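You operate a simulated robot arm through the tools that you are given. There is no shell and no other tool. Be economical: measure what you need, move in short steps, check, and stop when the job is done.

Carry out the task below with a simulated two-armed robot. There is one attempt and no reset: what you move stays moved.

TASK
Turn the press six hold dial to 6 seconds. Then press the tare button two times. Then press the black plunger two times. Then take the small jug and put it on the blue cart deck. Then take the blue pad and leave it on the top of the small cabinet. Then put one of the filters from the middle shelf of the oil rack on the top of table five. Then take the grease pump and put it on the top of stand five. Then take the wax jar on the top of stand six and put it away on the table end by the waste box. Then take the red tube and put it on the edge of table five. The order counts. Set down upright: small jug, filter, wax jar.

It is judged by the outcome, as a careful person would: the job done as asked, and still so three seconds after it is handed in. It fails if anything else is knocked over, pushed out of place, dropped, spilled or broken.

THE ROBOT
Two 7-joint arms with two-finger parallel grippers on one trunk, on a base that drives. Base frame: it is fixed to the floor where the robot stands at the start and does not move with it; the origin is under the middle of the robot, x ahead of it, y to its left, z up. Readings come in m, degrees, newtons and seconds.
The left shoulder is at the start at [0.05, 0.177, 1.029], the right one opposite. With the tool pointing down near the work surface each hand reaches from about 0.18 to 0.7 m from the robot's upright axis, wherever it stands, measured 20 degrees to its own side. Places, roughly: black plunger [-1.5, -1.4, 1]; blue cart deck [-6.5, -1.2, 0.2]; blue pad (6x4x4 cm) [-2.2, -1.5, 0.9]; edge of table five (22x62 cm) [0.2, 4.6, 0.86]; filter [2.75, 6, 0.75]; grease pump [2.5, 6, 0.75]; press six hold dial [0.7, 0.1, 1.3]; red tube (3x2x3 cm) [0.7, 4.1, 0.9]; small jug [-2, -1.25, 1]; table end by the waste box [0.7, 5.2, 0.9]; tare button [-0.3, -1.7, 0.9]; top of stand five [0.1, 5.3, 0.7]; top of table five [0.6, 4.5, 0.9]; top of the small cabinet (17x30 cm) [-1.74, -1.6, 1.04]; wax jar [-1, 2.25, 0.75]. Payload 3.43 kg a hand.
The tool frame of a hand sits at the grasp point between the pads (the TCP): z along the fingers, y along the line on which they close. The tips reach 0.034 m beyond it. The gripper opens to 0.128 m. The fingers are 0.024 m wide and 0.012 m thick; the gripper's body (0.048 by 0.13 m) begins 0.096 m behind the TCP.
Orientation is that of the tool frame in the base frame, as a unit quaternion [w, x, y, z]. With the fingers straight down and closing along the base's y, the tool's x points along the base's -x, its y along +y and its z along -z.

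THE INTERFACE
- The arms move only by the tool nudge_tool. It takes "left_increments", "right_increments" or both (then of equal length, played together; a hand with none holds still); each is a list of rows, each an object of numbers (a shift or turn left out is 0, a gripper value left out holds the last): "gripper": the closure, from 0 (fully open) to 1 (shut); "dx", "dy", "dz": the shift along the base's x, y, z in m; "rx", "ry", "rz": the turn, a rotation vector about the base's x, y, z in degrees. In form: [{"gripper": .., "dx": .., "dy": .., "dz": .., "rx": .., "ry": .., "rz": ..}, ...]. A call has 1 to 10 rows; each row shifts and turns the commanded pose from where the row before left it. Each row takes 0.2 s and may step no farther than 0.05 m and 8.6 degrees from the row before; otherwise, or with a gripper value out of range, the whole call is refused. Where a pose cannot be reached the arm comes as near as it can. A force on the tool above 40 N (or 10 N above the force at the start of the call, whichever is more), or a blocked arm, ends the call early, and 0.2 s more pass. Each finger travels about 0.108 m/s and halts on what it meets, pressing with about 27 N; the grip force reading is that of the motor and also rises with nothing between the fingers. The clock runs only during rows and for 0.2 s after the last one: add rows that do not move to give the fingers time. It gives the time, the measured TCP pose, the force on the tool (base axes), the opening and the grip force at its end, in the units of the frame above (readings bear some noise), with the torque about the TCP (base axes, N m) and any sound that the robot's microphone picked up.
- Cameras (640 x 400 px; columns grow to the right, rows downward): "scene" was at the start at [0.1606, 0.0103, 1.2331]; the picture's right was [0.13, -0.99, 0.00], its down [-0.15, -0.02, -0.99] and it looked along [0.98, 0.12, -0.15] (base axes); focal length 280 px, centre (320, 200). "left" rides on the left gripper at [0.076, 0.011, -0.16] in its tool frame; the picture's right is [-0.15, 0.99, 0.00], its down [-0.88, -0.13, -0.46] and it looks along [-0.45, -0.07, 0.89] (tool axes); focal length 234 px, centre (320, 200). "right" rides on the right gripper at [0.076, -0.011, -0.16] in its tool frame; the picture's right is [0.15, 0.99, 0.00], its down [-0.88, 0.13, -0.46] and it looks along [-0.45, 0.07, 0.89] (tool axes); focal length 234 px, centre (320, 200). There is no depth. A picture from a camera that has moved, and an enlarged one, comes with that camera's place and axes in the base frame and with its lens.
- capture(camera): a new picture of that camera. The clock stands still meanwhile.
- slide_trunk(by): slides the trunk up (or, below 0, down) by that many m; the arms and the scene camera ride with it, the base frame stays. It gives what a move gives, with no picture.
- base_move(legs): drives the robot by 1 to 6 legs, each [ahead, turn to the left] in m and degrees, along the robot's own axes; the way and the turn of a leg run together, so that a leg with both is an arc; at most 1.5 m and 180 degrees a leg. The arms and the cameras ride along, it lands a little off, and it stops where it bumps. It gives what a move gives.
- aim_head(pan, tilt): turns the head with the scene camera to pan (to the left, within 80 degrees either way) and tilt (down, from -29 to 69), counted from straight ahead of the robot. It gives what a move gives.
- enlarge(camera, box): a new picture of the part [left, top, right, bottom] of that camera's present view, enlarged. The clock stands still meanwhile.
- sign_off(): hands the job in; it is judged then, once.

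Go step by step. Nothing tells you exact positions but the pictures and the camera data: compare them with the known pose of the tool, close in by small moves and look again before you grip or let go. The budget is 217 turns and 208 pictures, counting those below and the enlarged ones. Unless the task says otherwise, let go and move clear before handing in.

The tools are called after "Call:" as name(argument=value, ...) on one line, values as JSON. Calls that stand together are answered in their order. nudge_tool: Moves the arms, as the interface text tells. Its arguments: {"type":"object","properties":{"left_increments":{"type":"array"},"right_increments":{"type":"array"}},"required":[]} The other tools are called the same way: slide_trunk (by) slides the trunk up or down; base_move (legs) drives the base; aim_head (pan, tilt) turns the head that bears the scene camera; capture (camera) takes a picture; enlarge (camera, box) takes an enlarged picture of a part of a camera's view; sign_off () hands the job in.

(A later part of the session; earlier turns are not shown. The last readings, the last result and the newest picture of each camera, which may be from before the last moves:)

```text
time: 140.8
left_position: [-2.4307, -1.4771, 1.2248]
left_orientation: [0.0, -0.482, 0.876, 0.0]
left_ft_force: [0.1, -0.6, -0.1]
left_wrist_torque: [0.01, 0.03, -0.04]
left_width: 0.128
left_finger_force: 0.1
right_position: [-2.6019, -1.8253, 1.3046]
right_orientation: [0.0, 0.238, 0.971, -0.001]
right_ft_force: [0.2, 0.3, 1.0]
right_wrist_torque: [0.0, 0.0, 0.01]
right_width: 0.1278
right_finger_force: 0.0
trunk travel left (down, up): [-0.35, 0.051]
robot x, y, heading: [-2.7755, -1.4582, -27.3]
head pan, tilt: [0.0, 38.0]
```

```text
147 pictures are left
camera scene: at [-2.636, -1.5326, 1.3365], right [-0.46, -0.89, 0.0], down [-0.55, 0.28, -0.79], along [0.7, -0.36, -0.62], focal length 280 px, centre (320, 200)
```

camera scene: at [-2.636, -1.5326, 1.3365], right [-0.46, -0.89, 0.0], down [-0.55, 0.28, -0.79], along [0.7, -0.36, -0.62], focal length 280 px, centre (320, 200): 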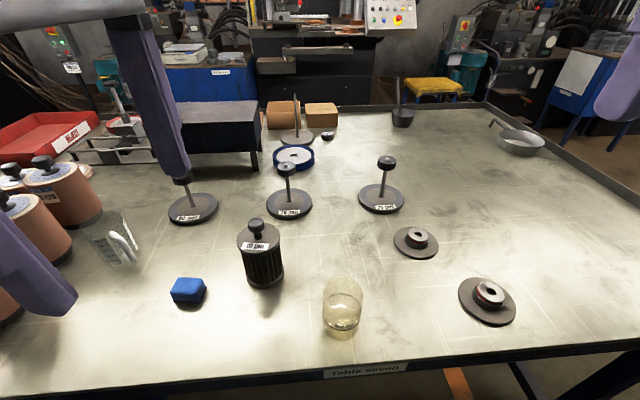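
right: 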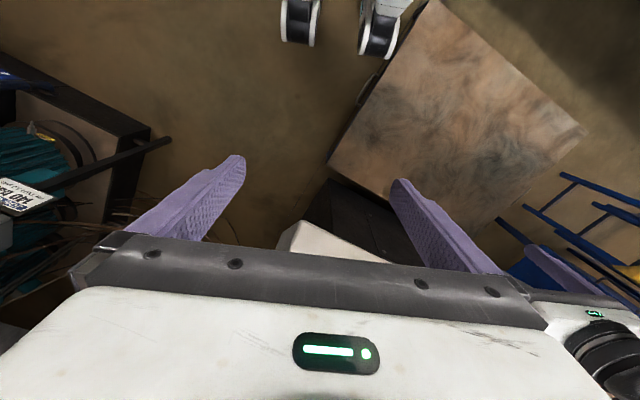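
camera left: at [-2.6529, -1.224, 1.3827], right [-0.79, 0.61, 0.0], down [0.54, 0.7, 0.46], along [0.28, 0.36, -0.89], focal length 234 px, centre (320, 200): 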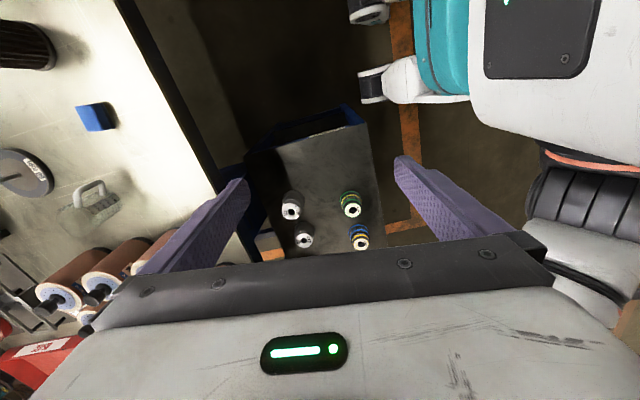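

Call:
base_move(legs=[[0, 14], [0.09, 0]])

Call:
aim_head(pan=15, tilt=45)

Call:
capture(camera="scene")

Call:
capture(camera="left")

```text
time: 142.8
left_position: [-2.3523, -1.4122, 1.2249]
left_orientation: [0.0, -0.587, 0.81, -0.001]
left_ft_force: [0.4, 0.4, 0.0]
left_wrist_torque: [0.03, 0.01, -0.01]
left_width: 0.1283
left_finger_force: 0.1
right_position: [-2.4326, -1.7908, 1.3046]
right_orientation: [0.0, 0.115, 0.993, -0.001]
right_ft_force: [-1.2, 0.0, 0.4]
right_wrist_torque: [-0.01, 0.03, 0.0]
right_width: 0.128
right_finger_force: 0.2
trunk travel left (down, up): [-0.35, 0.051]
robot x, y, heading: [-2.6927, -1.4777, -12.9]
head pan, tilt: [0.0, 38.0]
```

```text
time: 143.5
left_position: [-2.3543, -1.4105, 1.2255]
left_orientation: [0.0, -0.586, 0.81, -0.002]
left_ft_force: [-1.1, 0.1, -0.1]
left_wrist_torque: [-0.01, 0.01, -0.02]
left_width: 0.128
left_finger_force: 0.0
right_position: [-2.4328, -1.7916, 1.3055]
right_orientation: [0.001, 0.114, 0.993, 0.0]
right_ft_force: [0.5, 0.4, 1.0]
right_wrist_torque: [-0.03, 0.01, 0.0]
right_width: 0.1279
right_finger_force: 0.1
trunk travel left (down, up): [-0.35, 0.051]
robot x, y, heading: [-2.693, -1.4789, -12.9]
head pan, tilt: [15.0, 45.0]
```

```text
146 pictures are left
camera scene: at [-2.5418, -1.4931, 1.3263], right [0.04, -1.0, 0.0], down [-0.71, -0.02, -0.71], along [0.71, 0.02, -0.71], focal length 280 px, centre (320, 200)
```

scene: 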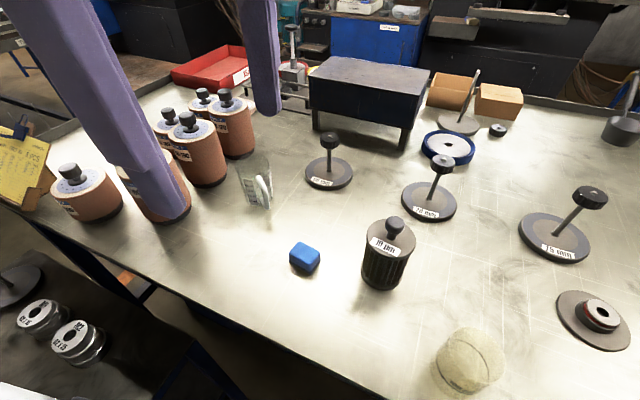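

```text
145 pictures are left
camera left: at [-2.3864, -1.48, 1.3829], right [-0.89, 0.45, 0.0], down [0.4, 0.8, 0.46], along [0.2, 0.41, -0.89], focal length 234 px, centre (320, 200)
```

left: 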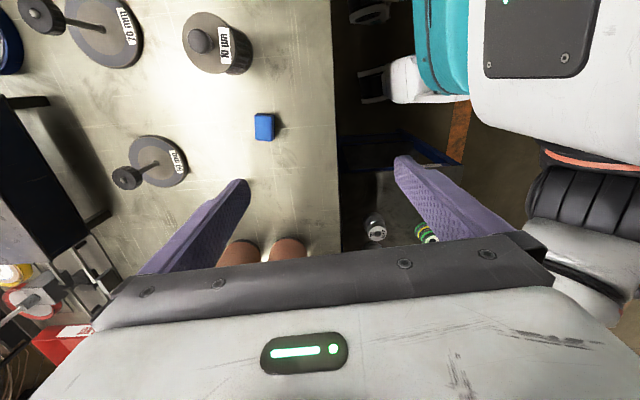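

Call:
enlarge(camera="scene", box=[210, 130, 330, 220])

```text
4.44 times, centred on (270, 175) of scene
camera zoom: at [-2.5418, -1.4931, 1.3263], right [0.04, -1.0, 0.0], down [-0.71, -0.02, -0.71], along [0.71, 0.02, -0.71], focal length 1243 px, centre (542, 311)
```

zoom: 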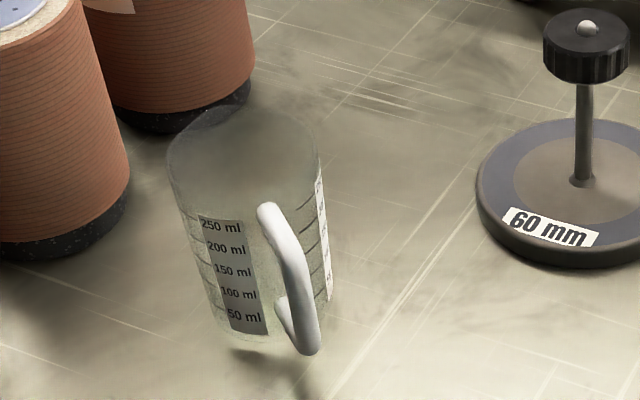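

The jug stands at about [-2.082, -1.334], rim 7 cm wide at z 0.96, handle facing me. I'll move the open left hand above it with fingers closing across the handle direction.

Call:
nudge_tool(left_increments=[{"dx": 0.0453, "dy": 0.0128, "rz": -8}, {"dx": 0.0453, "dy": 0.0128, "rz": -8}, {"dx": 0.0453, "dy": 0.0128, "rz": -8}, {"dx": 0.0453, "dy": 0.0128, "rz": -8}, {"dx": 0.0453, "dy": 0.0128, "rz": -8}, {"dx": 0.0453, "dy": 0.0128}, {"dz": -0.04}, {"dz": -0.04}, {"dz": -0.03}, {}])

Call:
capture(camera="left")

Call:
capture(camera="scene")

```text
time: 145.7
left_position: [-2.0848, -1.335, 1.1141]
left_orientation: [0.002, -0.275, 0.961, -0.001]
left_ft_force: [-1.2, -0.6, 0.1]
left_wrist_torque: [-0.03, 0.03, -0.03]
left_width: 0.1282
left_finger_force: 0.0
right_position: [-2.4321, -1.7926, 1.3046]
right_orientation: [0.001, 0.115, 0.993, 0.001]
right_ft_force: [0.2, 1.0, -1.0]
right_wrist_torque: [0.01, -0.03, 0.0]
right_width: 0.1279
right_finger_force: 0.0
trunk travel left (down, up): [-0.35, 0.051]
robot x, y, heading: [-2.6873, -1.4786, -13.0]
head pan, tilt: [15.0, 45.0]
```

```text
143 pictures are left
camera left: at [-2.1544, -1.3647, 1.2718], right [-0.4, 0.92, 0.0], down [0.82, 0.35, 0.46], along [0.42, 0.18, -0.89], focal length 234 px, centre (320, 200)
```

left: 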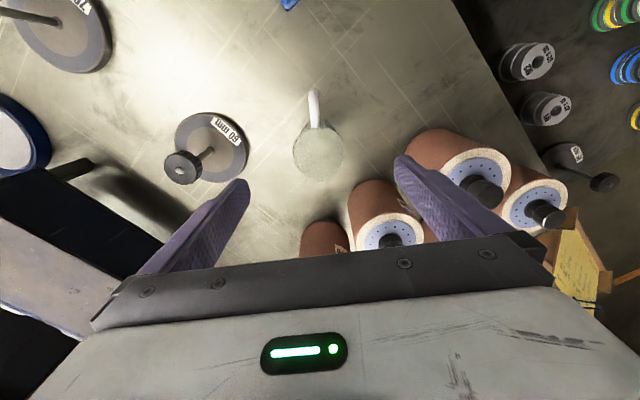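

```text
142 pictures are left
camera scene: at [-2.5419, -1.4932, 1.3263], right [0.04, -1.0, 0.0], down [-0.71, -0.03, -0.71], along [0.71, 0.03, -0.71], focal length 280 px, centre (320, 200)
```

scene: 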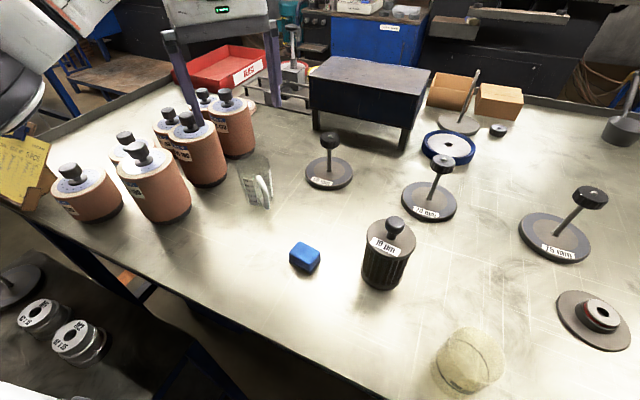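

Aligned within a centimetre. I'll narrow the opening to 10 cm, correct, and descend.

Call:
nudge_tool(left_increments=[{"gripper": 0.22, "dx": 0.008, "dy": 0.004, "dz": -0.03}, {"dz": -0.03}, {"dz": -0.03}, {"dz": -0.03}, {"dz": -0.03}, {"dz": -0.03}, {}])

Call:
capture(camera="left")

Call:
enlarge(camera="scene", box=[130, 80, 330, 230])

```text
time: 147.3
left_position: [-2.0739, -1.3325, 0.9364]
left_orientation: [0.001, -0.274, 0.962, 0.0]
left_ft_force: [-0.2, 0.2, -0.2]
left_wrist_torque: [0.03, 0.01, 0.0]
left_width: 0.0998
left_finger_force: 0.0
right_position: [-2.4321, -1.7915, 1.3046]
right_orientation: [0.001, 0.115, 0.993, 0.0]
right_ft_force: [-0.1, -0.2, -0.2]
right_wrist_torque: [0.0, 0.02, 0.0]
right_width: 0.1279
right_finger_force: 0.1
trunk travel left (down, up): [-0.35, 0.051]
robot x, y, heading: [-2.6869, -1.4798, -12.7]
head pan, tilt: [15.0, 45.0]
```

```text
141 pictures are left
camera left: at [-2.1439, -1.3625, 1.0932], right [-0.4, 0.92, 0.0], down [0.82, 0.35, 0.46], along [0.42, 0.18, -0.89], focal length 234 px, centre (320, 200)
```

left: 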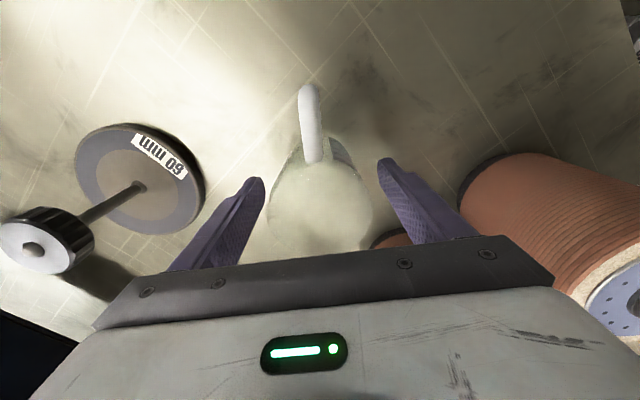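

```text
2.67 times, centred on (230, 155) of scene
camera zoom: at [-2.5418, -1.4931, 1.3263], right [0.04, -1.0, 0.0], down [-0.71, -0.03, -0.71], along [0.71, 0.03, -0.71], focal length 746 px, centre (560, 320)
```

zoom: 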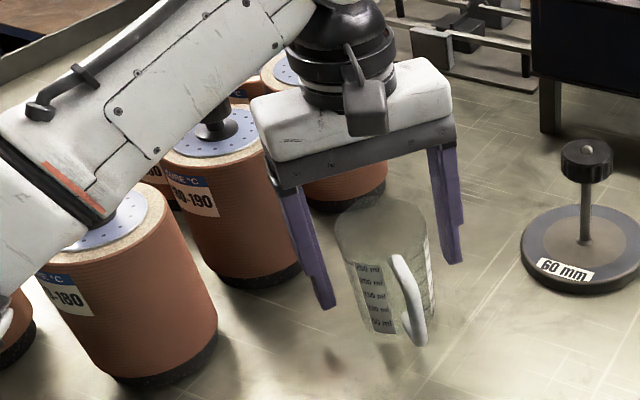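

Fingers straddle the jug. I'll lower 15 mm and close gently.

Call:
nudge_tool(left_increments=[{"dz": -0.015}, {"gripper": 0.4}, {"gripper": 0.5}, {"gripper": 0.56}, {}, {}])

Call:
capture(camera="left")

```text
time: 148.7
left_position: [-2.0727, -1.3319, 0.9205]
left_orientation: [0.001, -0.274, 0.962, -0.001]
left_ft_force: [1.0, -0.3, 2.3]
left_wrist_torque: [0.04, 0.0, -0.03]
left_width: 0.071
left_finger_force: 27.2
right_position: [-2.4329, -1.7914, 1.3045]
right_orientation: [0.001, 0.115, 0.993, 0.0]
right_ft_force: [0.1, 0.0, 0.0]
right_wrist_torque: [0.0, 0.0, 0.02]
right_width: 0.1283
right_finger_force: 0.1
trunk travel left (down, up): [-0.35, 0.051]
robot x, y, heading: [-2.6881, -1.4804, -13.0]
head pan, tilt: [15.0, 45.0]
```

```text
139 pictures are left
camera left: at [-2.143, -1.3614, 1.0788], right [-0.4, 0.92, 0.0], down [0.82, 0.35, 0.46], along [0.42, 0.18, -0.89], focal length 234 px, centre (320, 200)
```

left: 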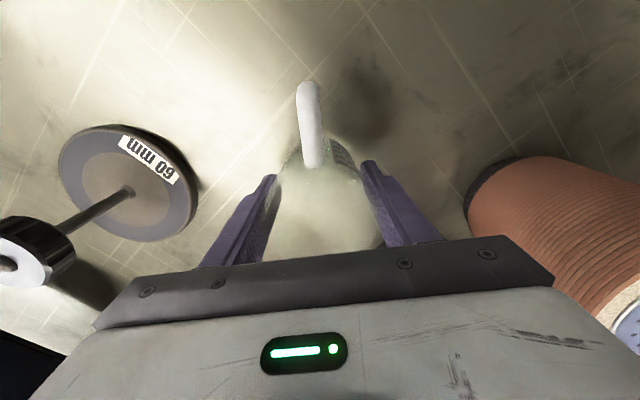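

Gripped at 71 mm. I'll hold firmly and lift.

Call:
nudge_tool(left_increments=[{"gripper": 0.8}, {}, {"dz": 0.02}, {"dz": 0.03}, {"dz": 0.04}, {"dz": 0.04}, {"dz": 0.04}, {"dz": 0.04}, {"dz": 0.04}, {}])

Call:
capture(camera="left")

Call:
capture(camera="scene")

```text
time: 150.9
left_position: [-2.0715, -1.3301, 1.1694]
left_orientation: [0.0, -0.274, 0.962, 0.0]
left_ft_force: [0.7, 0.1, -1.5]
left_wrist_torque: [-0.02, -0.02, 0.02]
left_width: 0.0705
left_finger_force: 27.0
right_position: [-2.4326, -1.7902, 1.3044]
right_orientation: [0.0, 0.115, 0.993, 0.0]
right_ft_force: [0.3, 0.2, 1.0]
right_wrist_torque: [-0.01, 0.02, 0.0]
right_width: 0.128
right_finger_force: 0.0
trunk travel left (down, up): [-0.35, 0.051]
robot x, y, heading: [-2.6854, -1.4803, -12.7]
head pan, tilt: [15.0, 45.0]
```

```text
138 pictures are left
camera left: at [-2.1393, -1.3606, 1.328], right [-0.4, 0.92, 0.0], down [0.82, 0.35, 0.46], along [0.42, 0.18, -0.89], focal length 234 px, centre (320, 200)
```

left: 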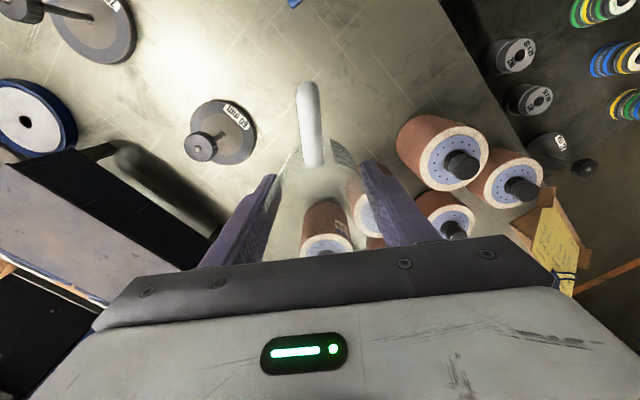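

```text
137 pictures are left
camera scene: at [-2.5413, -1.4928, 1.3262], right [0.04, -1.0, 0.0], down [-0.71, -0.03, -0.71], along [0.71, 0.03, -0.71], focal length 280 px, centre (320, 200)
```

scene: 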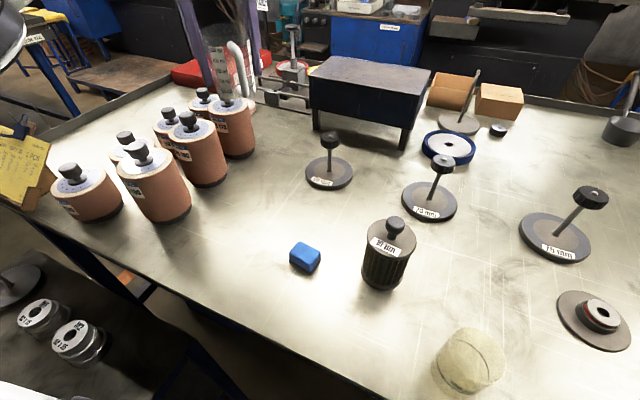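

Jug lifted cleanly. I'll tuck it near the body, back off from the table and turn toward the carts.

Call:
nudge_tool(left_increments=[{"dz": 0.04}, {"dz": 0.03}, {"dx": -0.045, "dy": -0.005}, {"dx": -0.045, "dy": -0.005}, {"dx": -0.045, "dy": -0.005}, {"dx": -0.045, "dy": -0.005}, {"dx": -0.045, "dy": -0.005}, {"dx": -0.04, "dy": -0.005}, {}])

Call:
base_move(legs=[[-0.45, 0], [0, -170]])

Call:
aim_head(pan=0, tilt=15)

Call:
capture(camera="scene")

```text
time: 152.9
left_position: [-2.3375, -1.3616, 1.2394]
left_orientation: [0.001, -0.275, 0.961, 0.0]
left_ft_force: [0.9, 0.4, 0.0]
left_wrist_torque: [0.04, -0.02, 0.01]
left_width: 0.071
left_finger_force: 27.1
right_position: [-2.4315, -1.7901, 1.3028]
right_orientation: [0.0, 0.115, 0.993, 0.0]
right_ft_force: [0.4, 0.0, -1.0]
right_wrist_torque: [-0.01, 0.0, 0.0]
right_width: 0.128
right_finger_force: 0.1
trunk travel left (down, up): [-0.35, 0.051]
robot x, y, heading: [-2.6868, -1.4804, -13.1]
head pan, tilt: [15.0, 45.0]
```

```text
time: 162.4
left_position: [-3.4369, -1.5663, 1.2382]
left_orientation: [-0.001, 0.928, 0.371, 0.0]
left_ft_force: [-0.5, -0.2, -1.6]
left_wrist_torque: [-0.02, 0.01, -0.01]
left_width: 0.0706
left_finger_force: 26.8
right_position: [-3.4305, -1.1251, 1.3039]
right_orientation: [-0.001, 1.0, -0.013, -0.001]
right_ft_force: [-0.1, 0.6, 1.0]
right_wrist_torque: [-0.02, 0.0, 0.0]
right_width: 0.1281
right_finger_force: 0.1
trunk travel left (down, up): [-0.35, 0.051]
robot x, y, heading: [-3.1119, -1.3789, 178.8]
head pan, tilt: [15.0, 45.0]
```

```text
time: 163.4
left_position: [-3.4371, -1.5664, 1.2389]
left_orientation: [0.0, 0.928, 0.371, 0.001]
left_ft_force: [-0.4, -0.2, -1.2]
left_wrist_torque: [-0.01, 0.02, -0.01]
left_width: 0.0707
left_finger_force: 27.5
right_position: [-3.4309, -1.1251, 1.3062]
right_orientation: [0.0, 1.0, -0.014, -0.001]
right_ft_force: [-0.1, -0.6, 0.2]
right_wrist_torque: [0.02, -0.01, 0.01]
right_width: 0.1282
right_finger_force: 0.0
trunk travel left (down, up): [-0.35, 0.051]
robot x, y, heading: [-3.1129, -1.3795, 178.6]
head pan, tilt: [0.0, 15.0]
```

```text
136 pictures are left
camera scene: at [-3.2802, -1.3772, 1.373], right [0.02, 1.0, 0.0], down [0.26, -0.01, -0.97], along [-0.97, 0.02, -0.26], focal length 280 px, centre (320, 200)
```

scene: 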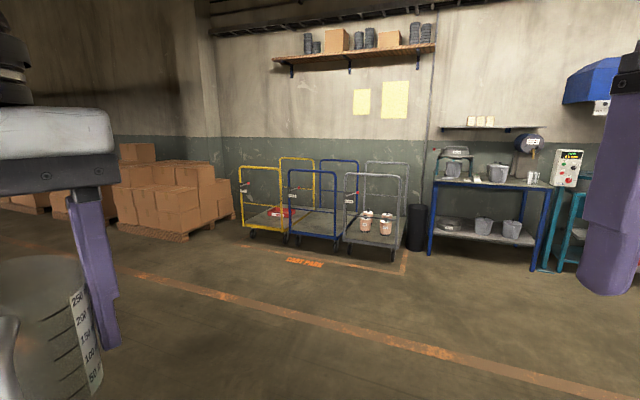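

Call:
enlarge(camera="scene", box=[225, 145, 425, 275])

Call:
base_move(legs=[[1.5, 0]])

Call:
aim_head(pan=0, tilt=25)

Call:
capture(camera="scene")

```text
3.08 times, centred on (325, 210) of scene
camera zoom: at [-3.2802, -1.3772, 1.373], right [0.02, 1.0, 0.0], down [0.26, -0.01, -0.97], along [-0.97, 0.02, -0.26], focal length 861 px, centre (305, 169)
```

zoom: 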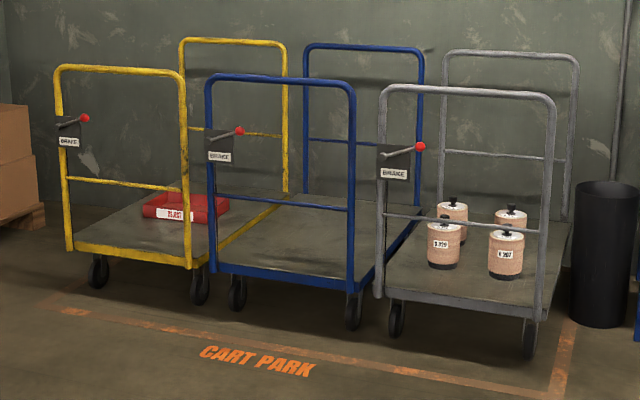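

```text
time: 170.7
left_position: [-4.9155, -1.5443, 1.2385]
left_orientation: [0.001, 0.927, 0.375, 0.0]
left_ft_force: [0.0, -0.4, -1.5]
left_wrist_torque: [0.0, -0.03, -0.01]
left_width: 0.0708
left_finger_force: 27.0
right_position: [-4.9127, -1.1024, 1.3046]
right_orientation: [0.0, 1.0, -0.009, 0.0]
right_ft_force: [-0.2, 0.8, 0.6]
right_wrist_torque: [-0.02, 0.0, -0.03]
right_width: 0.1281
right_finger_force: 0.0
trunk travel left (down, up): [-0.35, 0.051]
robot x, y, heading: [-4.5893, -1.3534, 178.8]
head pan, tilt: [0.0, 15.0]
```

```text
time: 171.5
left_position: [-4.9159, -1.5431, 1.239]
left_orientation: [0.0, 0.927, 0.375, 0.001]
left_ft_force: [-0.5, 0.9, -0.4]
left_wrist_torque: [-0.04, 0.0, -0.01]
left_width: 0.0705
left_finger_force: 27.0
right_position: [-4.9117, -1.1038, 1.3055]
right_orientation: [0.001, 1.0, -0.009, 0.0]
right_ft_force: [0.0, -0.1, 0.6]
right_wrist_torque: [0.02, -0.01, -0.04]
right_width: 0.1277
right_finger_force: 0.1
trunk travel left (down, up): [-0.35, 0.051]
robot x, y, heading: [-4.5944, -1.3538, 179.3]
head pan, tilt: [0.0, 25.0]
```

```text
134 pictures are left
camera scene: at [-4.7587, -1.3534, 1.3569], right [0.01, 1.0, 0.0], down [0.42, -0.01, -0.91], along [-0.91, 0.01, -0.42], focal length 280 px, centre (320, 200)
```

scene: 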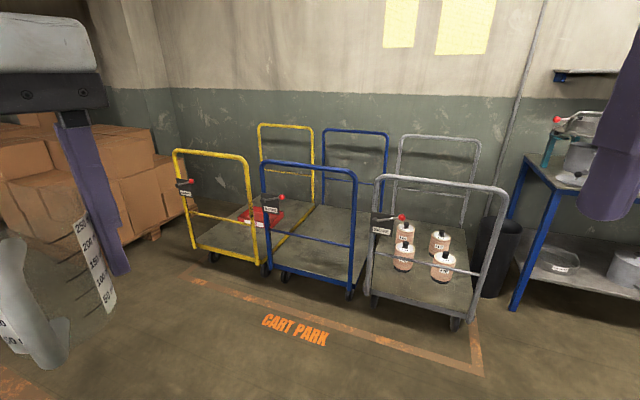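

The blue cart has hoops at both ends with a crossbar at z≈0.51 and top bar at z≈0.92, and carts on both sides. The jug must go in under the crossbar with a tilted hand, so I need to regrip it at a tilt; I'll look at the bench to the right for a place to do so.

Call:
aim_head(pan=-45, tilt=25)

Call:
capture(camera="scene")

```text
time: 172.6
left_position: [-4.9158, -1.5443, 1.2409]
left_orientation: [-0.001, 0.927, 0.374, -0.001]
left_ft_force: [-0.4, 0.5, -1.9]
left_wrist_torque: [0.01, -0.01, -0.02]
left_width: 0.0708
left_finger_force: 26.8
right_position: [-4.912, -1.1029, 1.3051]
right_orientation: [-0.001, 1.0, -0.009, -0.002]
right_ft_force: [-0.2, 0.4, 0.5]
right_wrist_torque: [0.0, 0.04, 0.03]
right_width: 0.128
right_finger_force: 0.1
trunk travel left (down, up): [-0.35, 0.051]
robot x, y, heading: [-4.5942, -1.3542, 179.5]
head pan, tilt: [-45.0, 25.0]
```

```text
133 pictures are left
camera scene: at [-4.731, -1.2887, 1.3569], right [0.72, 0.7, 0.0], down [0.3, -0.3, -0.91], along [-0.63, 0.65, -0.42], focal length 280 px, centre (320, 200)
```

scene: 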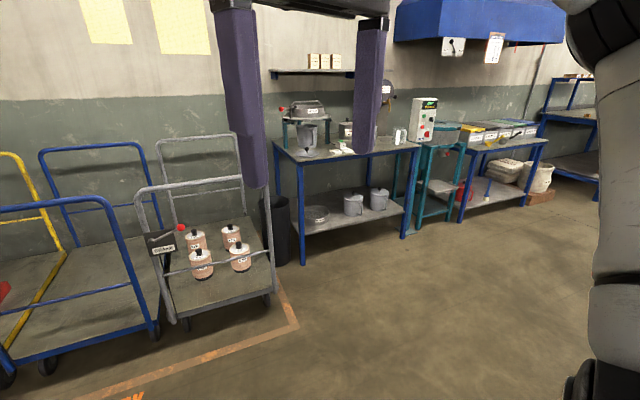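

Call:
enlarge(camera="scene", box=[265, 90, 435, 200])

```text
3.64 times, centred on (350, 145) of scene
camera zoom: at [-4.731, -1.2887, 1.3569], right [0.72, 0.7, 0.0], down [0.3, -0.3, -0.91], along [-0.63, 0.65, -0.42], focal length 1017 px, centre (211, 400)
```

zoom: 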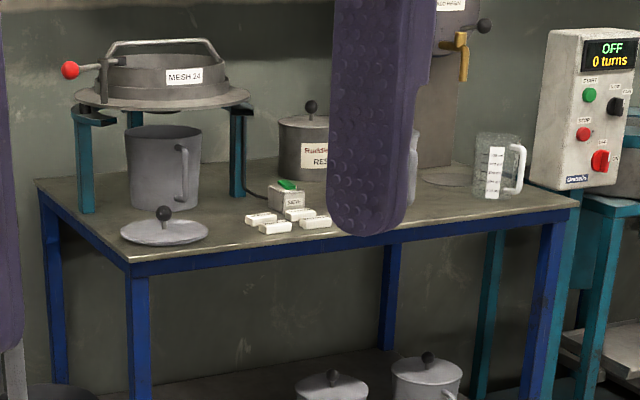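

I'll drive over to the bench and look at its free front strip.

Call:
base_move(legs=[[0, -63.5], [1.5, 0], [0, 38]])

Call:
aim_head(pan=0, tilt=35)

Call:
capture(camera="scene")

```text
time: 184.6
left_position: [-5.6083, -0.0426, 1.2399]
left_orientation: [0.0, 0.986, 0.167, 0.0]
left_ft_force: [0.0, -0.3, -0.6]
left_wrist_torque: [-0.01, -0.01, 0.01]
left_width: 0.0709
left_finger_force: 26.6
right_position: [-5.4213, 0.3562, 1.3046]
right_orientation: [-0.001, 0.975, -0.222, -0.001]
right_ft_force: [0.0, 1.1, 0.2]
right_wrist_torque: [-0.01, 0.01, -0.02]
right_width: 0.1279
right_finger_force: 0.1
trunk travel left (down, up): [-0.35, 0.051]
robot x, y, heading: [-5.2365, -0.0042, 154.6]
head pan, tilt: [-45.0, 25.0]
```

```text
time: 185.7
left_position: [-5.6073, -0.0415, 1.24]
left_orientation: [0.0, 0.986, 0.168, -0.001]
left_ft_force: [-0.2, -0.2, -0.2]
left_wrist_torque: [0.02, -0.01, 0.04]
left_width: 0.0708
left_finger_force: 27.0
right_position: [-5.4216, 0.3564, 1.3038]
right_orientation: [0.0, 0.975, -0.223, -0.001]
right_ft_force: [-0.2, 0.3, 1.0]
right_wrist_torque: [0.03, 0.0, -0.02]
right_width: 0.1281
right_finger_force: 0.0
trunk travel left (down, up): [-0.35, 0.051]
robot x, y, heading: [-5.2377, -0.0034, 154.7]
head pan, tilt: [0.0, 35.0]
```

```text
131 pictures are left
camera scene: at [-5.3813, 0.0627, 1.3411], right [0.43, 0.9, 0.0], down [0.52, -0.25, -0.82], along [-0.74, 0.35, -0.57], focal length 280 px, centre (320, 200)
```

scene: 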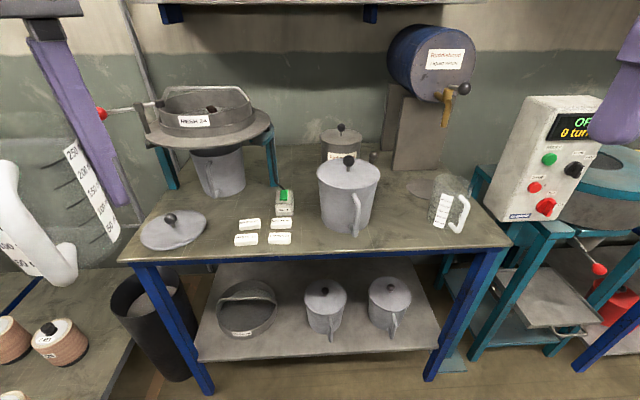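

The bench is too cluttered for a safe regrip. I'll instead set the jug upright on the free floor in front of the blue cart, tilt the hand 45°, and regrip there; driving back to the cart.

Call:
base_move(legs=[[0, 115.5], [1.45, 0], [0.2, 0], [0, -115]])

Call:
aim_head(pan=0, tilt=40)

Call:
capture(camera="scene")

```text
time: 203.5
left_position: [-5.6457, -1.69, 1.2407]
left_orientation: [0.001, 0.982, 0.19, 0.0]
left_ft_force: [0.7, -0.6, -1.1]
left_wrist_torque: [0.0, 0.03, -0.01]
left_width: 0.071
left_finger_force: 27.7
right_position: [-5.478, -1.2827, 1.3054]
right_orientation: [0.001, 0.979, -0.202, -0.001]
right_ft_force: [-0.2, -0.4, -0.6]
right_wrist_torque: [0.02, 0.0, -0.03]
right_width: 0.1281
right_finger_force: 0.0
trunk travel left (down, up): [-0.35, 0.051]
robot x, y, heading: [-5.2793, -1.6362, 157.2]
head pan, tilt: [0.0, 35.0]
```

```text
time: 204.1
left_position: [-5.6469, -1.6903, 1.2399]
left_orientation: [0.001, 0.982, 0.189, 0.0]
left_ft_force: [0.4, 0.1, -0.9]
left_wrist_torque: [-0.02, 0.07, 0.0]
left_width: 0.0707
left_finger_force: 26.5
right_position: [-5.4773, -1.283, 1.3045]
right_orientation: [0.001, 0.979, -0.201, -0.001]
right_ft_force: [-0.2, 1.0, 0.2]
right_wrist_torque: [-0.01, 0.04, -0.02]
right_width: 0.1281
right_finger_force: 0.1
trunk travel left (down, up): [-0.35, 0.051]
robot x, y, heading: [-5.2796, -1.6364, 157.0]
head pan, tilt: [0.0, 40.0]
```

```text
130 pictures are left
camera scene: at [-5.4233, -1.5762, 1.3336], right [0.39, 0.92, 0.0], down [0.59, -0.25, -0.77], along [-0.71, 0.3, -0.64], focal length 280 px, centre (320, 200)
```

scene: 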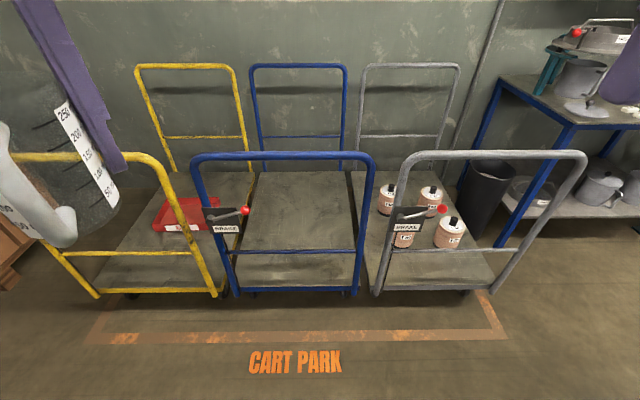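

Cart front is 0.87 m ahead, crossbar at z≈0.47, deck ≈0.2. I'll lower the trunk and start bringing the jug down to the free floor in front of me.

Call:
slide_trunk(by=-0.35)

Call:
nudge_tool(left_increments=[{"dx": -0.03, "dy": 0.013, "rz": -7.5}, {"dx": -0.03, "dy": 0.013, "rz": -7.5}, {"dx": -0.03, "dy": 0.013, "rz": -7.5}, {"dx": -0.03, "dy": 0.013, "rz": -7.5}, {"dx": -0.03, "dy": 0.013, "rz": -7.5}, {"rz": -7.5, "dz": -0.03}, {"dz": -0.045}, {"dz": -0.045}, {"dz": -0.045}, {"dz": -0.045}])

Call:
nudge_tool(left_increments=[{"dz": -0.045}, {"dz": -0.045}, {"dz": -0.045}, {"dz": -0.045}, {"dz": -0.045}, {"dz": -0.045}, {"dz": -0.045}, {"dz": -0.045}, {}])

Call:
aim_head(pan=10, tilt=60)

Call:
capture(camera="scene")

```text
time: 207.5
left_position: [-5.6478, -1.69, 0.8895]
left_orientation: [0.0, 0.982, 0.19, -0.001]
left_ft_force: [0.4, -0.7, -1.3]
left_wrist_torque: [-0.02, -0.01, 0.02]
left_width: 0.0702
left_finger_force: 26.4
right_position: [-5.4782, -1.2845, 0.9544]
right_orientation: [0.0, 0.98, -0.201, -0.001]
right_ft_force: [-0.4, 0.6, 0.2]
right_wrist_torque: [0.0, -0.01, -0.03]
right_width: 0.1278
right_finger_force: 0.0
trunk travel left (down, up): [0.0, 0.401]
robot x, y, heading: [-5.2791, -1.6369, 157.2]
head pan, tilt: [0.0, 40.0]
```

```text
time: 209.7
left_position: [-5.7978, -1.625, 0.6801]
left_orientation: [-0.001, 0.98, -0.201, -0.001]
left_ft_force: [-0.4, 0.7, -0.6]
left_wrist_torque: [0.01, 0.02, 0.01]
left_width: 0.0707
left_finger_force: 26.6
right_position: [-5.4787, -1.283, 0.9549]
right_orientation: [0.0, 0.98, -0.201, -0.001]
right_ft_force: [-0.2, -0.3, 0.3]
right_wrist_torque: [0.02, 0.02, 0.03]
right_width: 0.1282
right_finger_force: 0.1
trunk travel left (down, up): [0.0, 0.401]
robot x, y, heading: [-5.2784, -1.6336, 157.2]
head pan, tilt: [0.0, 40.0]
```

```text
time: 211.7
left_position: [-5.7967, -1.6244, 0.319]
left_orientation: [-0.001, 0.979, -0.202, 0.0]
left_ft_force: [0.2, -0.2, -1.2]
left_wrist_torque: [-0.04, 0.02, 0.01]
left_width: 0.0708
left_finger_force: 27.7
right_position: [-5.4783, -1.2835, 0.9551]
right_orientation: [0.001, 0.979, -0.202, -0.001]
right_ft_force: [0.8, -0.2, -0.3]
right_wrist_torque: [-0.02, 0.03, 0.02]
right_width: 0.1279
right_finger_force: 0.1
trunk travel left (down, up): [0.0, 0.401]
robot x, y, heading: [-5.2795, -1.634, 157.1]
head pan, tilt: [0.0, 40.0]
```

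```text
time: 212.6
left_position: [-5.7976, -1.6264, 0.3194]
left_orientation: [-0.001, 0.98, -0.201, 0.0]
left_ft_force: [-0.4, -0.2, -0.3]
left_wrist_torque: [0.0, 0.01, 0.0]
left_width: 0.0706
left_finger_force: 26.9
right_position: [-5.4793, -1.2834, 0.9543]
right_orientation: [0.001, 0.98, -0.201, -0.002]
right_ft_force: [-0.9, 0.3, 0.4]
right_wrist_torque: [-0.01, 0.04, 0.02]
right_width: 0.1282
right_finger_force: 0.1
trunk travel left (down, up): [0.0, 0.401]
robot x, y, heading: [-5.2801, -1.6336, 157.2]
head pan, tilt: [10.0, 60.0]
```

```text
129 pictures are left
camera scene: at [-5.41, -1.5944, 0.9568], right [0.22, 0.97, 0.0], down [0.84, -0.19, -0.5], along [-0.49, 0.11, -0.87], focal length 280 px, centre (320, 200)
```

scene: 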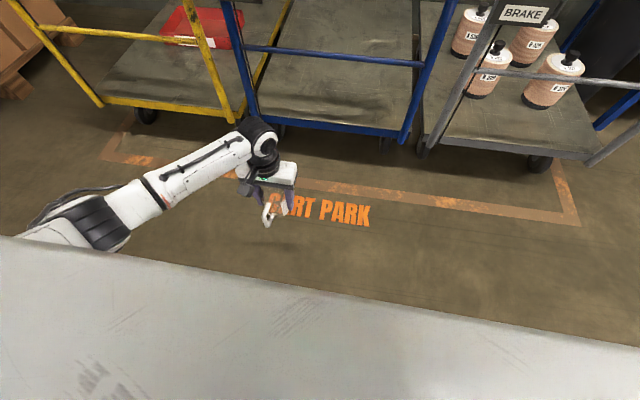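

The arm reaches low well. I'll lower the jug toward the floor, feeling for contact.

Call:
nudge_tool(left_increments=[{"dz": -0.04}, {"dz": -0.04}, {"dz": -0.04}, {"dz": -0.04}, {"dz": -0.04}, {"dz": -0.02}, {"dz": -0.01}, {}])

Call:
nudge_tool(left_increments=[{"dz": -0.005}, {"dz": -0.005}, {"dz": -0.004}, {}])

Call:
enlarge(camera="scene", box=[200, 110, 360, 270])

```text
time: 214.4
left_position: [-5.7775, -1.6341, 0.1413]
left_orientation: [0.0, 0.98, -0.201, 0.0]
left_ft_force: [-0.6, 0.3, -1.4]
left_wrist_torque: [0.0, 0.03, -0.02]
left_width: 0.0705
left_finger_force: 27.0
left hand out of reach, approached as far as the arm can: row 5, 6, 7
right_position: [-5.4777, -1.2829, 0.9547]
right_orientation: [0.0, 0.98, -0.201, -0.001]
right_ft_force: [0.6, 0.4, 0.5]
right_wrist_torque: [0.0, 0.01, 0.0]
right_width: 0.1279
right_finger_force: 0.1
trunk travel left (down, up): [0.0, 0.401]
robot x, y, heading: [-5.2783, -1.6372, 157.1]
head pan, tilt: [10.0, 60.0]
```

```text
time: 215.4
left_position: [-5.7699, -1.6369, 0.1346]
left_orientation: [-0.001, 0.98, -0.201, 0.0]
left_ft_force: [0.8, -0.5, 0.3]
left_wrist_torque: [0.03, 0.03, 0.01]
left_width: 0.0704
left_finger_force: 27.2
left hand out of reach, approached as far as the arm can: row 1, 2, 3
right_position: [-5.477, -1.2836, 0.9555]
right_orientation: [0.0, 0.98, -0.201, -0.001]
right_ft_force: [-0.1, -0.4, 0.3]
right_wrist_torque: [-0.01, 0.02, -0.03]
right_width: 0.1278
right_finger_force: 0.0
trunk travel left (down, up): [0.0, 0.401]
robot x, y, heading: [-5.2777, -1.6327, 157.0]
head pan, tilt: [10.0, 60.0]
```

```text
2.50 times, centred on (280, 190) of scene
camera zoom: at [-5.41, -1.5944, 0.9568], right [0.22, 0.97, 0.0], down [0.84, -0.19, -0.5], along [-0.49, 0.11, -0.87], focal length 699 px, centre (420, 225)
```

zoom: 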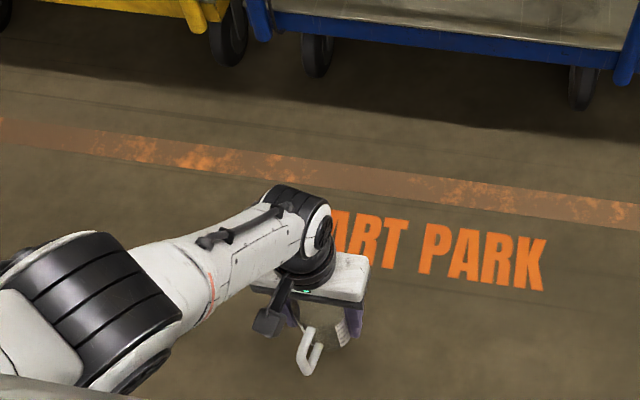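

The floor is just out of reach. I'll go back to table seven, whose free area is known, for the regrip. First raise the arm and trunk, tuck the jug, and drive back.

Call:
nudge_tool(left_increments=[{"dz": 0.045}, {"dz": 0.045}, {"dz": 0.045}, {"dz": 0.045}, {"dz": 0.045}, {"dz": 0.045}, {"dz": 0.045}, {"dz": 0.045}, {"dz": 0.045}, {"dz": 0.045}])

Call:
slide_trunk(by=0.33)

Call:
nudge_tool(left_increments=[{"dx": 0.037, "dy": -0.016, "dz": 0.03}, {"dx": 0.037, "dy": -0.016, "dz": 0.03}, {"dx": 0.037, "dy": -0.016, "dz": 0.03}, {"dz": 0.04}, {"dz": 0.04}, {"dz": 0.04}, {}])

Call:
capture(camera="left")

```text
time: 217.6
left_position: [-5.7672, -1.6367, 0.5812]
left_orientation: [0.0, 0.98, -0.2, 0.001]
left_ft_force: [-0.5, -0.3, -1.6]
left_wrist_torque: [-0.03, 0.01, -0.02]
left_width: 0.0705
left_finger_force: 26.8
right_position: [-5.4779, -1.2841, 0.9545]
right_orientation: [0.0, 0.98, -0.201, -0.001]
right_ft_force: [-0.9, -0.5, 0.2]
right_wrist_torque: [0.04, -0.02, 0.04]
right_width: 0.128
right_finger_force: 0.0
trunk travel left (down, up): [0.0, 0.401]
robot x, y, heading: [-5.281, -1.6327, 157.2]
head pan, tilt: [10.0, 60.0]
```

```text
time: 220.8
left_position: [-5.7687, -1.6366, 0.9118]
left_orientation: [0.0, 0.98, -0.201, 0.0]
left_ft_force: [0.4, 0.1, 0.3]
left_wrist_torque: [0.01, 0.01, 0.0]
left_width: 0.0704
left_finger_force: 27.0
right_position: [-5.4786, -1.2844, 1.284]
right_orientation: [0.001, 0.98, -0.201, 0.0]
right_ft_force: [0.1, 0.7, 0.4]
right_wrist_torque: [0.0, 0.02, 0.01]
right_width: 0.1283
right_finger_force: 0.1
trunk travel left (down, up): [-0.33, 0.071]
robot x, y, heading: [-5.2777, -1.6392, 157.2]
head pan, tilt: [10.0, 60.0]
```

```text
refused: row 1 steps farther than a row can; nothing moved
```

```text
127 pictures are left
camera left: at [-5.7019, -1.6769, 1.0707], right [-0.52, -0.85, 0.0], down [-0.76, 0.47, 0.46], along [-0.39, 0.24, -0.89], focal length 234 px, centre (320, 200)
```

left: 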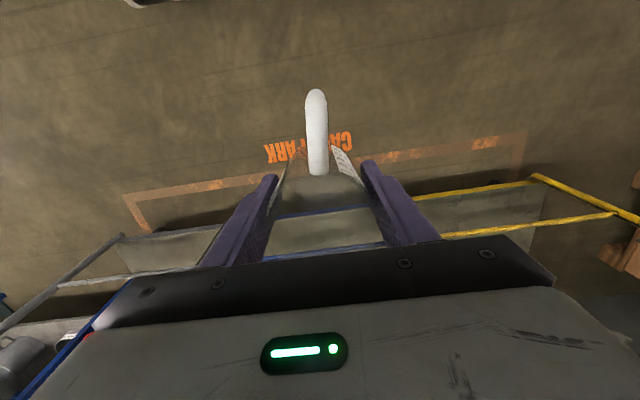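

Call:
nudge_tool(left_increments=[{"dx": 0.034, "dy": -0.014, "dz": 0.03}, {"dx": 0.034, "dy": -0.014, "dz": 0.03}, {"dx": 0.034, "dy": -0.014, "dz": 0.03}, {"dx": 0.01, "dy": -0.004, "dz": 0.04}, {"dz": 0.045}, {"dz": 0.045}, {}])

Call:
base_move(legs=[[0, -149], [1.4, 0], [0.65, 0], [0, -21]])

Call:
aim_head(pan=0, tilt=38)

Call:
capture(camera="scene")

```text
time: 222.4
left_position: [-5.6595, -1.6829, 1.1295]
left_orientation: [-0.001, 0.98, -0.2, 0.0]
left_ft_force: [-0.1, 0.5, -1.4]
left_wrist_torque: [0.0, -0.02, -0.01]
left_width: 0.0704
left_finger_force: 26.6
right_position: [-5.4771, -1.2831, 1.284]
right_orientation: [-0.001, 0.98, -0.201, -0.001]
right_ft_force: [0.7, 0.3, 0.2]
right_wrist_torque: [0.02, -0.02, -0.04]
right_width: 0.1278
right_finger_force: 0.0
trunk travel left (down, up): [-0.33, 0.071]
robot x, y, heading: [-5.2784, -1.6354, 157.0]
head pan, tilt: [10.0, 60.0]
```

```text
time: 239.9
left_position: [-2.8937, -1.2217, 1.129]
left_orientation: [0.0, 0.103, 0.995, 0.0]
left_ft_force: [0.3, 0.2, -1.4]
left_wrist_torque: [0.01, -0.02, -0.02]
left_width: 0.0688
left_finger_force: 27.1
right_position: [-2.9938, -1.6498, 1.2841]
right_orientation: [0.0, 0.102, 0.995, 0.001]
right_ft_force: [-0.5, -0.7, -0.4]
right_wrist_torque: [0.02, 0.02, 0.0]
right_width: 0.1281
right_finger_force: 0.1
trunk travel left (down, up): [-0.33, 0.071]
robot x, y, heading: [-3.2576, -1.3416, -11.4]
head pan, tilt: [10.0, 60.0]
```

```text
time: 240.7
left_position: [-2.8957, -1.2213, 1.1292]
left_orientation: [0.0, 0.103, 0.995, 0.001]
left_ft_force: [-0.3, -0.2, -0.7]
left_wrist_torque: [0.02, -0.03, 0.03]
left_width: 0.0688
left_finger_force: 27.3
right_position: [-2.9937, -1.6484, 1.2851]
right_orientation: [0.0, 0.103, 0.995, 0.001]
right_ft_force: [-0.1, -0.4, -0.6]
right_wrist_torque: [0.01, 0.02, -0.01]
right_width: 0.1281
right_finger_force: 0.1
trunk travel left (down, up): [-0.33, 0.071]
robot x, y, heading: [-3.2515, -1.3435, -11.6]
head pan, tilt: [0.0, 38.0]
```

```text
126 pictures are left
camera scene: at [-3.1059, -1.3754, 1.3165], right [-0.2, -0.98, 0.0], down [-0.6, 0.12, -0.79], along [0.77, -0.16, -0.62], focal length 280 px, centre (320, 200)
```

scene: 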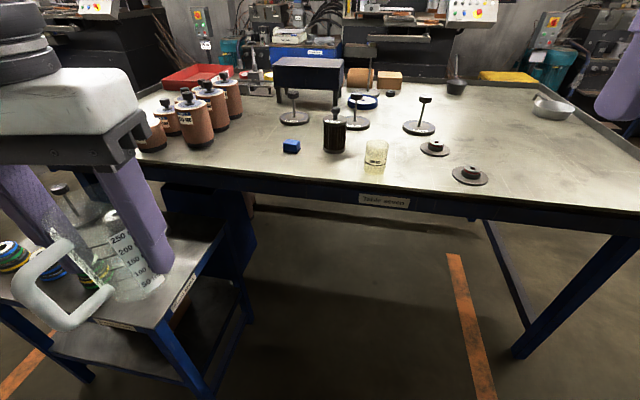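

Call:
base_move(legs=[[0.55, 0]])

Call:
aim_head(pan=15, tilt=45)

Call:
capture(camera="scene")

Call:
capture(camera="left")

```text
time: 243.8
left_position: [-2.3636, -1.3291, 1.1286]
left_orientation: [0.0, 0.102, 0.995, 0.0]
left_ft_force: [-0.1, 0.2, -1.5]
left_wrist_torque: [0.01, 0.02, 0.02]
left_width: 0.069
left_finger_force: 27.3
right_position: [-2.4635, -1.756, 1.2847]
right_orientation: [0.001, 0.102, 0.995, 0.0]
right_ft_force: [0.3, -1.2, 0.4]
right_wrist_torque: [0.01, 0.0, -0.01]
right_width: 0.1283
right_finger_force: 0.1
trunk travel left (down, up): [-0.33, 0.071]
robot x, y, heading: [-2.7292, -1.448, -11.3]
head pan, tilt: [0.0, 38.0]
```

```text
time: 244.6
left_position: [-2.3657, -1.3295, 1.1294]
left_orientation: [0.0, 0.102, 0.995, 0.0]
left_ft_force: [-0.6, -0.3, -0.6]
left_wrist_torque: [0.04, 0.03, -0.03]
left_width: 0.0687
left_finger_force: 27.4
right_position: [-2.4644, -1.7562, 1.2849]
right_orientation: [0.001, 0.102, 0.995, 0.001]
right_ft_force: [0.5, -0.7, 1.0]
right_wrist_torque: [0.0, 0.0, -0.02]
right_width: 0.1281
right_finger_force: 0.0
trunk travel left (down, up): [-0.33, 0.071]
robot x, y, heading: [-2.7277, -1.4515, -11.6]
head pan, tilt: [15.0, 45.0]
```

```text
125 pictures are left
camera scene: at [-2.5801, -1.4611, 1.3063], right [0.06, -1.0, 0.0], down [-0.71, -0.04, -0.71], along [0.71, 0.04, -0.71], focal length 280 px, centre (320, 200)
```

scene: 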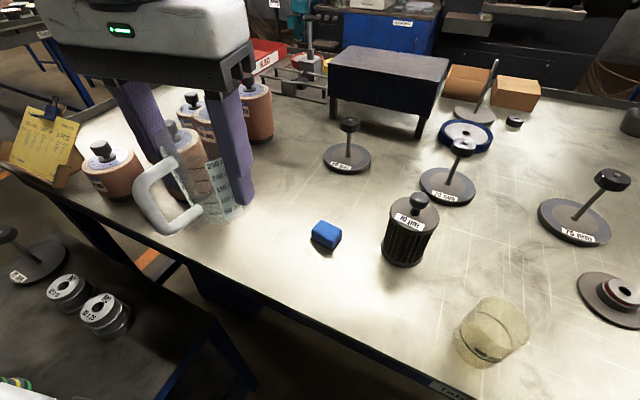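

```text
124 pictures are left
camera left: at [-2.4365, -1.3031, 1.2871], right [0.34, 0.94, 0.0], down [0.84, -0.31, 0.46], along [0.43, -0.16, -0.89], focal length 234 px, centre (320, 200)
```

left: 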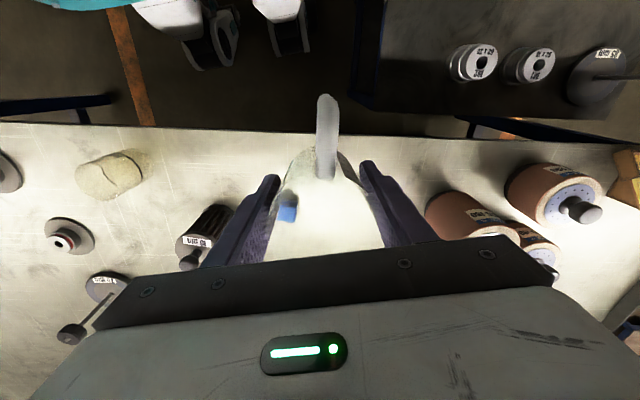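

I'll move over a free spot between pad and filters, about 12 cm in from the edge.

Call:
nudge_tool(left_increments=[{"dx": 0.037, "dy": 0.01}, {"dx": 0.037, "dy": 0.01}, {"dx": 0.036, "dy": 0.01}, {"dx": 0.036, "dy": 0.01}, {"dz": -0.04}, {"dz": -0.04}, {"dz": -0.04}, {"dz": -0.03}, {}])

Call:
capture(camera="left")

Call:
enlarge(camera="scene", box=[120, 60, 360, 260])

```text
time: 246.6
left_position: [-2.2187, -1.2909, 0.9794]
left_orientation: [0.001, 0.102, 0.995, 0.0]
left_ft_force: [-0.5, -0.2, -1.3]
left_wrist_torque: [0.0, -0.01, -0.05]
left_width: 0.0683
left_finger_force: 26.8
right_position: [-2.464, -1.7563, 1.285]
right_orientation: [0.001, 0.103, 0.995, 0.001]
right_ft_force: [-0.8, -0.1, 0.5]
right_wrist_torque: [-0.01, -0.02, -0.01]
right_width: 0.1278
right_finger_force: 0.0
trunk travel left (down, up): [-0.33, 0.071]
robot x, y, heading: [-2.7306, -1.4524, -11.5]
head pan, tilt: [15.0, 45.0]
```

```text
123 pictures are left
camera left: at [-2.2889, -1.2647, 1.1379], right [0.34, 0.94, 0.0], down [0.83, -0.31, 0.46], along [0.43, -0.16, -0.89], focal length 234 px, centre (320, 200)
```

left: 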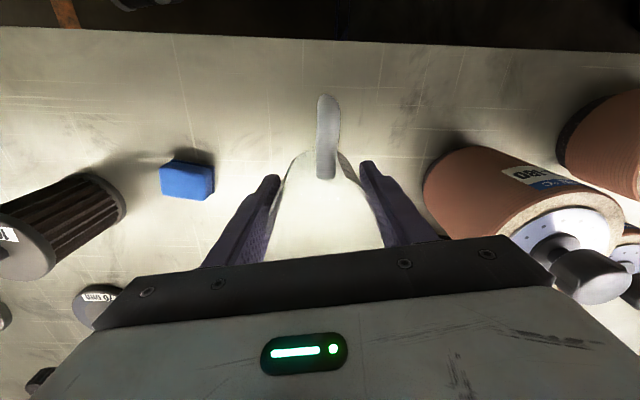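

```text
2.00 times, centred on (240, 160) of scene
camera zoom: at [-2.5802, -1.4611, 1.3063], right [0.06, -1.0, 0.0], down [-0.71, -0.04, -0.71], along [0.71, 0.04, -0.71], focal length 559 px, centre (480, 280)
```

zoom: 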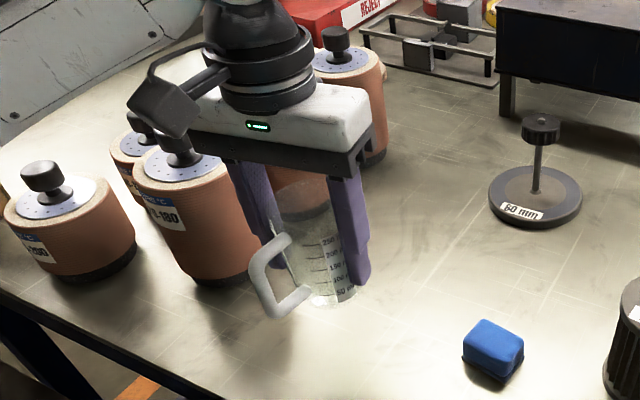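

Clear of the filter and pad. Lowering to the table gently.

Call:
nudge_tool(left_increments=[{"dy": -0.008, "dz": -0.03}, {"dz": -0.015}, {"dz": -0.004}, {"dz": -0.004}, {}])

Call:
enlarge(camera="scene", box=[160, 120, 320, 240])

```text
time: 247.8
left_position: [-2.2188, -1.3008, 0.925]
left_orientation: [0.0, 0.102, 0.995, 0.0]
left_ft_force: [-0.1, 0.2, -1.1]
left_wrist_torque: [0.0, -0.04, 0.02]
left_width: 0.0686
left_finger_force: 27.2
right_position: [-2.4639, -1.7567, 1.284]
right_orientation: [0.001, 0.102, 0.995, 0.001]
right_ft_force: [0.4, -0.4, -0.3]
right_wrist_torque: [0.0, 0.0, -0.01]
right_width: 0.128
right_finger_force: 0.1
trunk travel left (down, up): [-0.33, 0.071]
robot x, y, heading: [-2.7308, -1.4525, -11.6]
head pan, tilt: [15.0, 45.0]
```

```text
3.33 times, centred on (240, 180) of scene
camera zoom: at [-2.5801, -1.4611, 1.3063], right [0.06, -1.0, 0.0], down [-0.71, -0.04, -0.71], along [0.71, 0.04, -0.71], focal length 932 px, centre (587, 267)
```

zoom: 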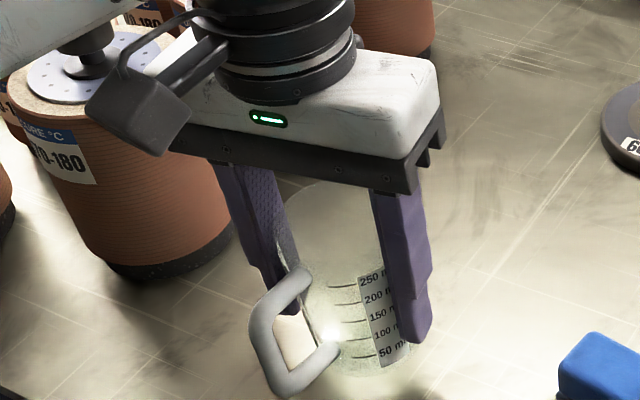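

Call:
nudge_tool(left_increments=[{"dz": -0.003}, {"dz": -0.003}, {}])

Call:
nudge_tool(left_increments=[{"dz": -0.003}, {"dz": -0.003}, {}])

```text
time: 248.6
left_position: [-2.22, -1.2997, 0.9209]
left_orientation: [0.001, 0.101, 0.995, -0.001]
left_ft_force: [-0.6, 0.7, 7.3]
left_wrist_torque: [0.27, 0.06, 0.09]
left_width: 0.0688
left_finger_force: 26.7
right_position: [-2.4648, -1.7577, 1.2846]
right_orientation: [0.001, 0.103, 0.995, 0.0]
right_ft_force: [0.8, -0.3, -0.3]
right_wrist_torque: [-0.04, 0.02, -0.01]
right_width: 0.1278
right_finger_force: 0.1
trunk travel left (down, up): [-0.33, 0.071]
robot x, y, heading: [-2.7281, -1.4529, -11.8]
head pan, tilt: [15.0, 45.0]
```

```text
time: 249.4
left_position: [-2.2204, -1.2986, 0.9155]
left_orientation: [0.003, 0.103, 0.995, 0.0]
left_ft_force: [-0.7, -5.8, 17.9]
left_wrist_torque: [0.04, -0.19, 0.08]
left_width: 0.0673
left_finger_force: 27.4
right_position: [-2.4658, -1.7575, 1.2848]
right_orientation: [0.002, 0.102, 0.995, 0.001]
right_ft_force: [0.1, 0.0, -0.1]
right_wrist_torque: [-0.05, -0.02, 0.02]
right_width: 0.128
right_finger_force: 0.0
trunk travel left (down, up): [-0.33, 0.071]
robot x, y, heading: [-2.7306, -1.4521, -11.2]
head pan, tilt: [15.0, 45.0]
```

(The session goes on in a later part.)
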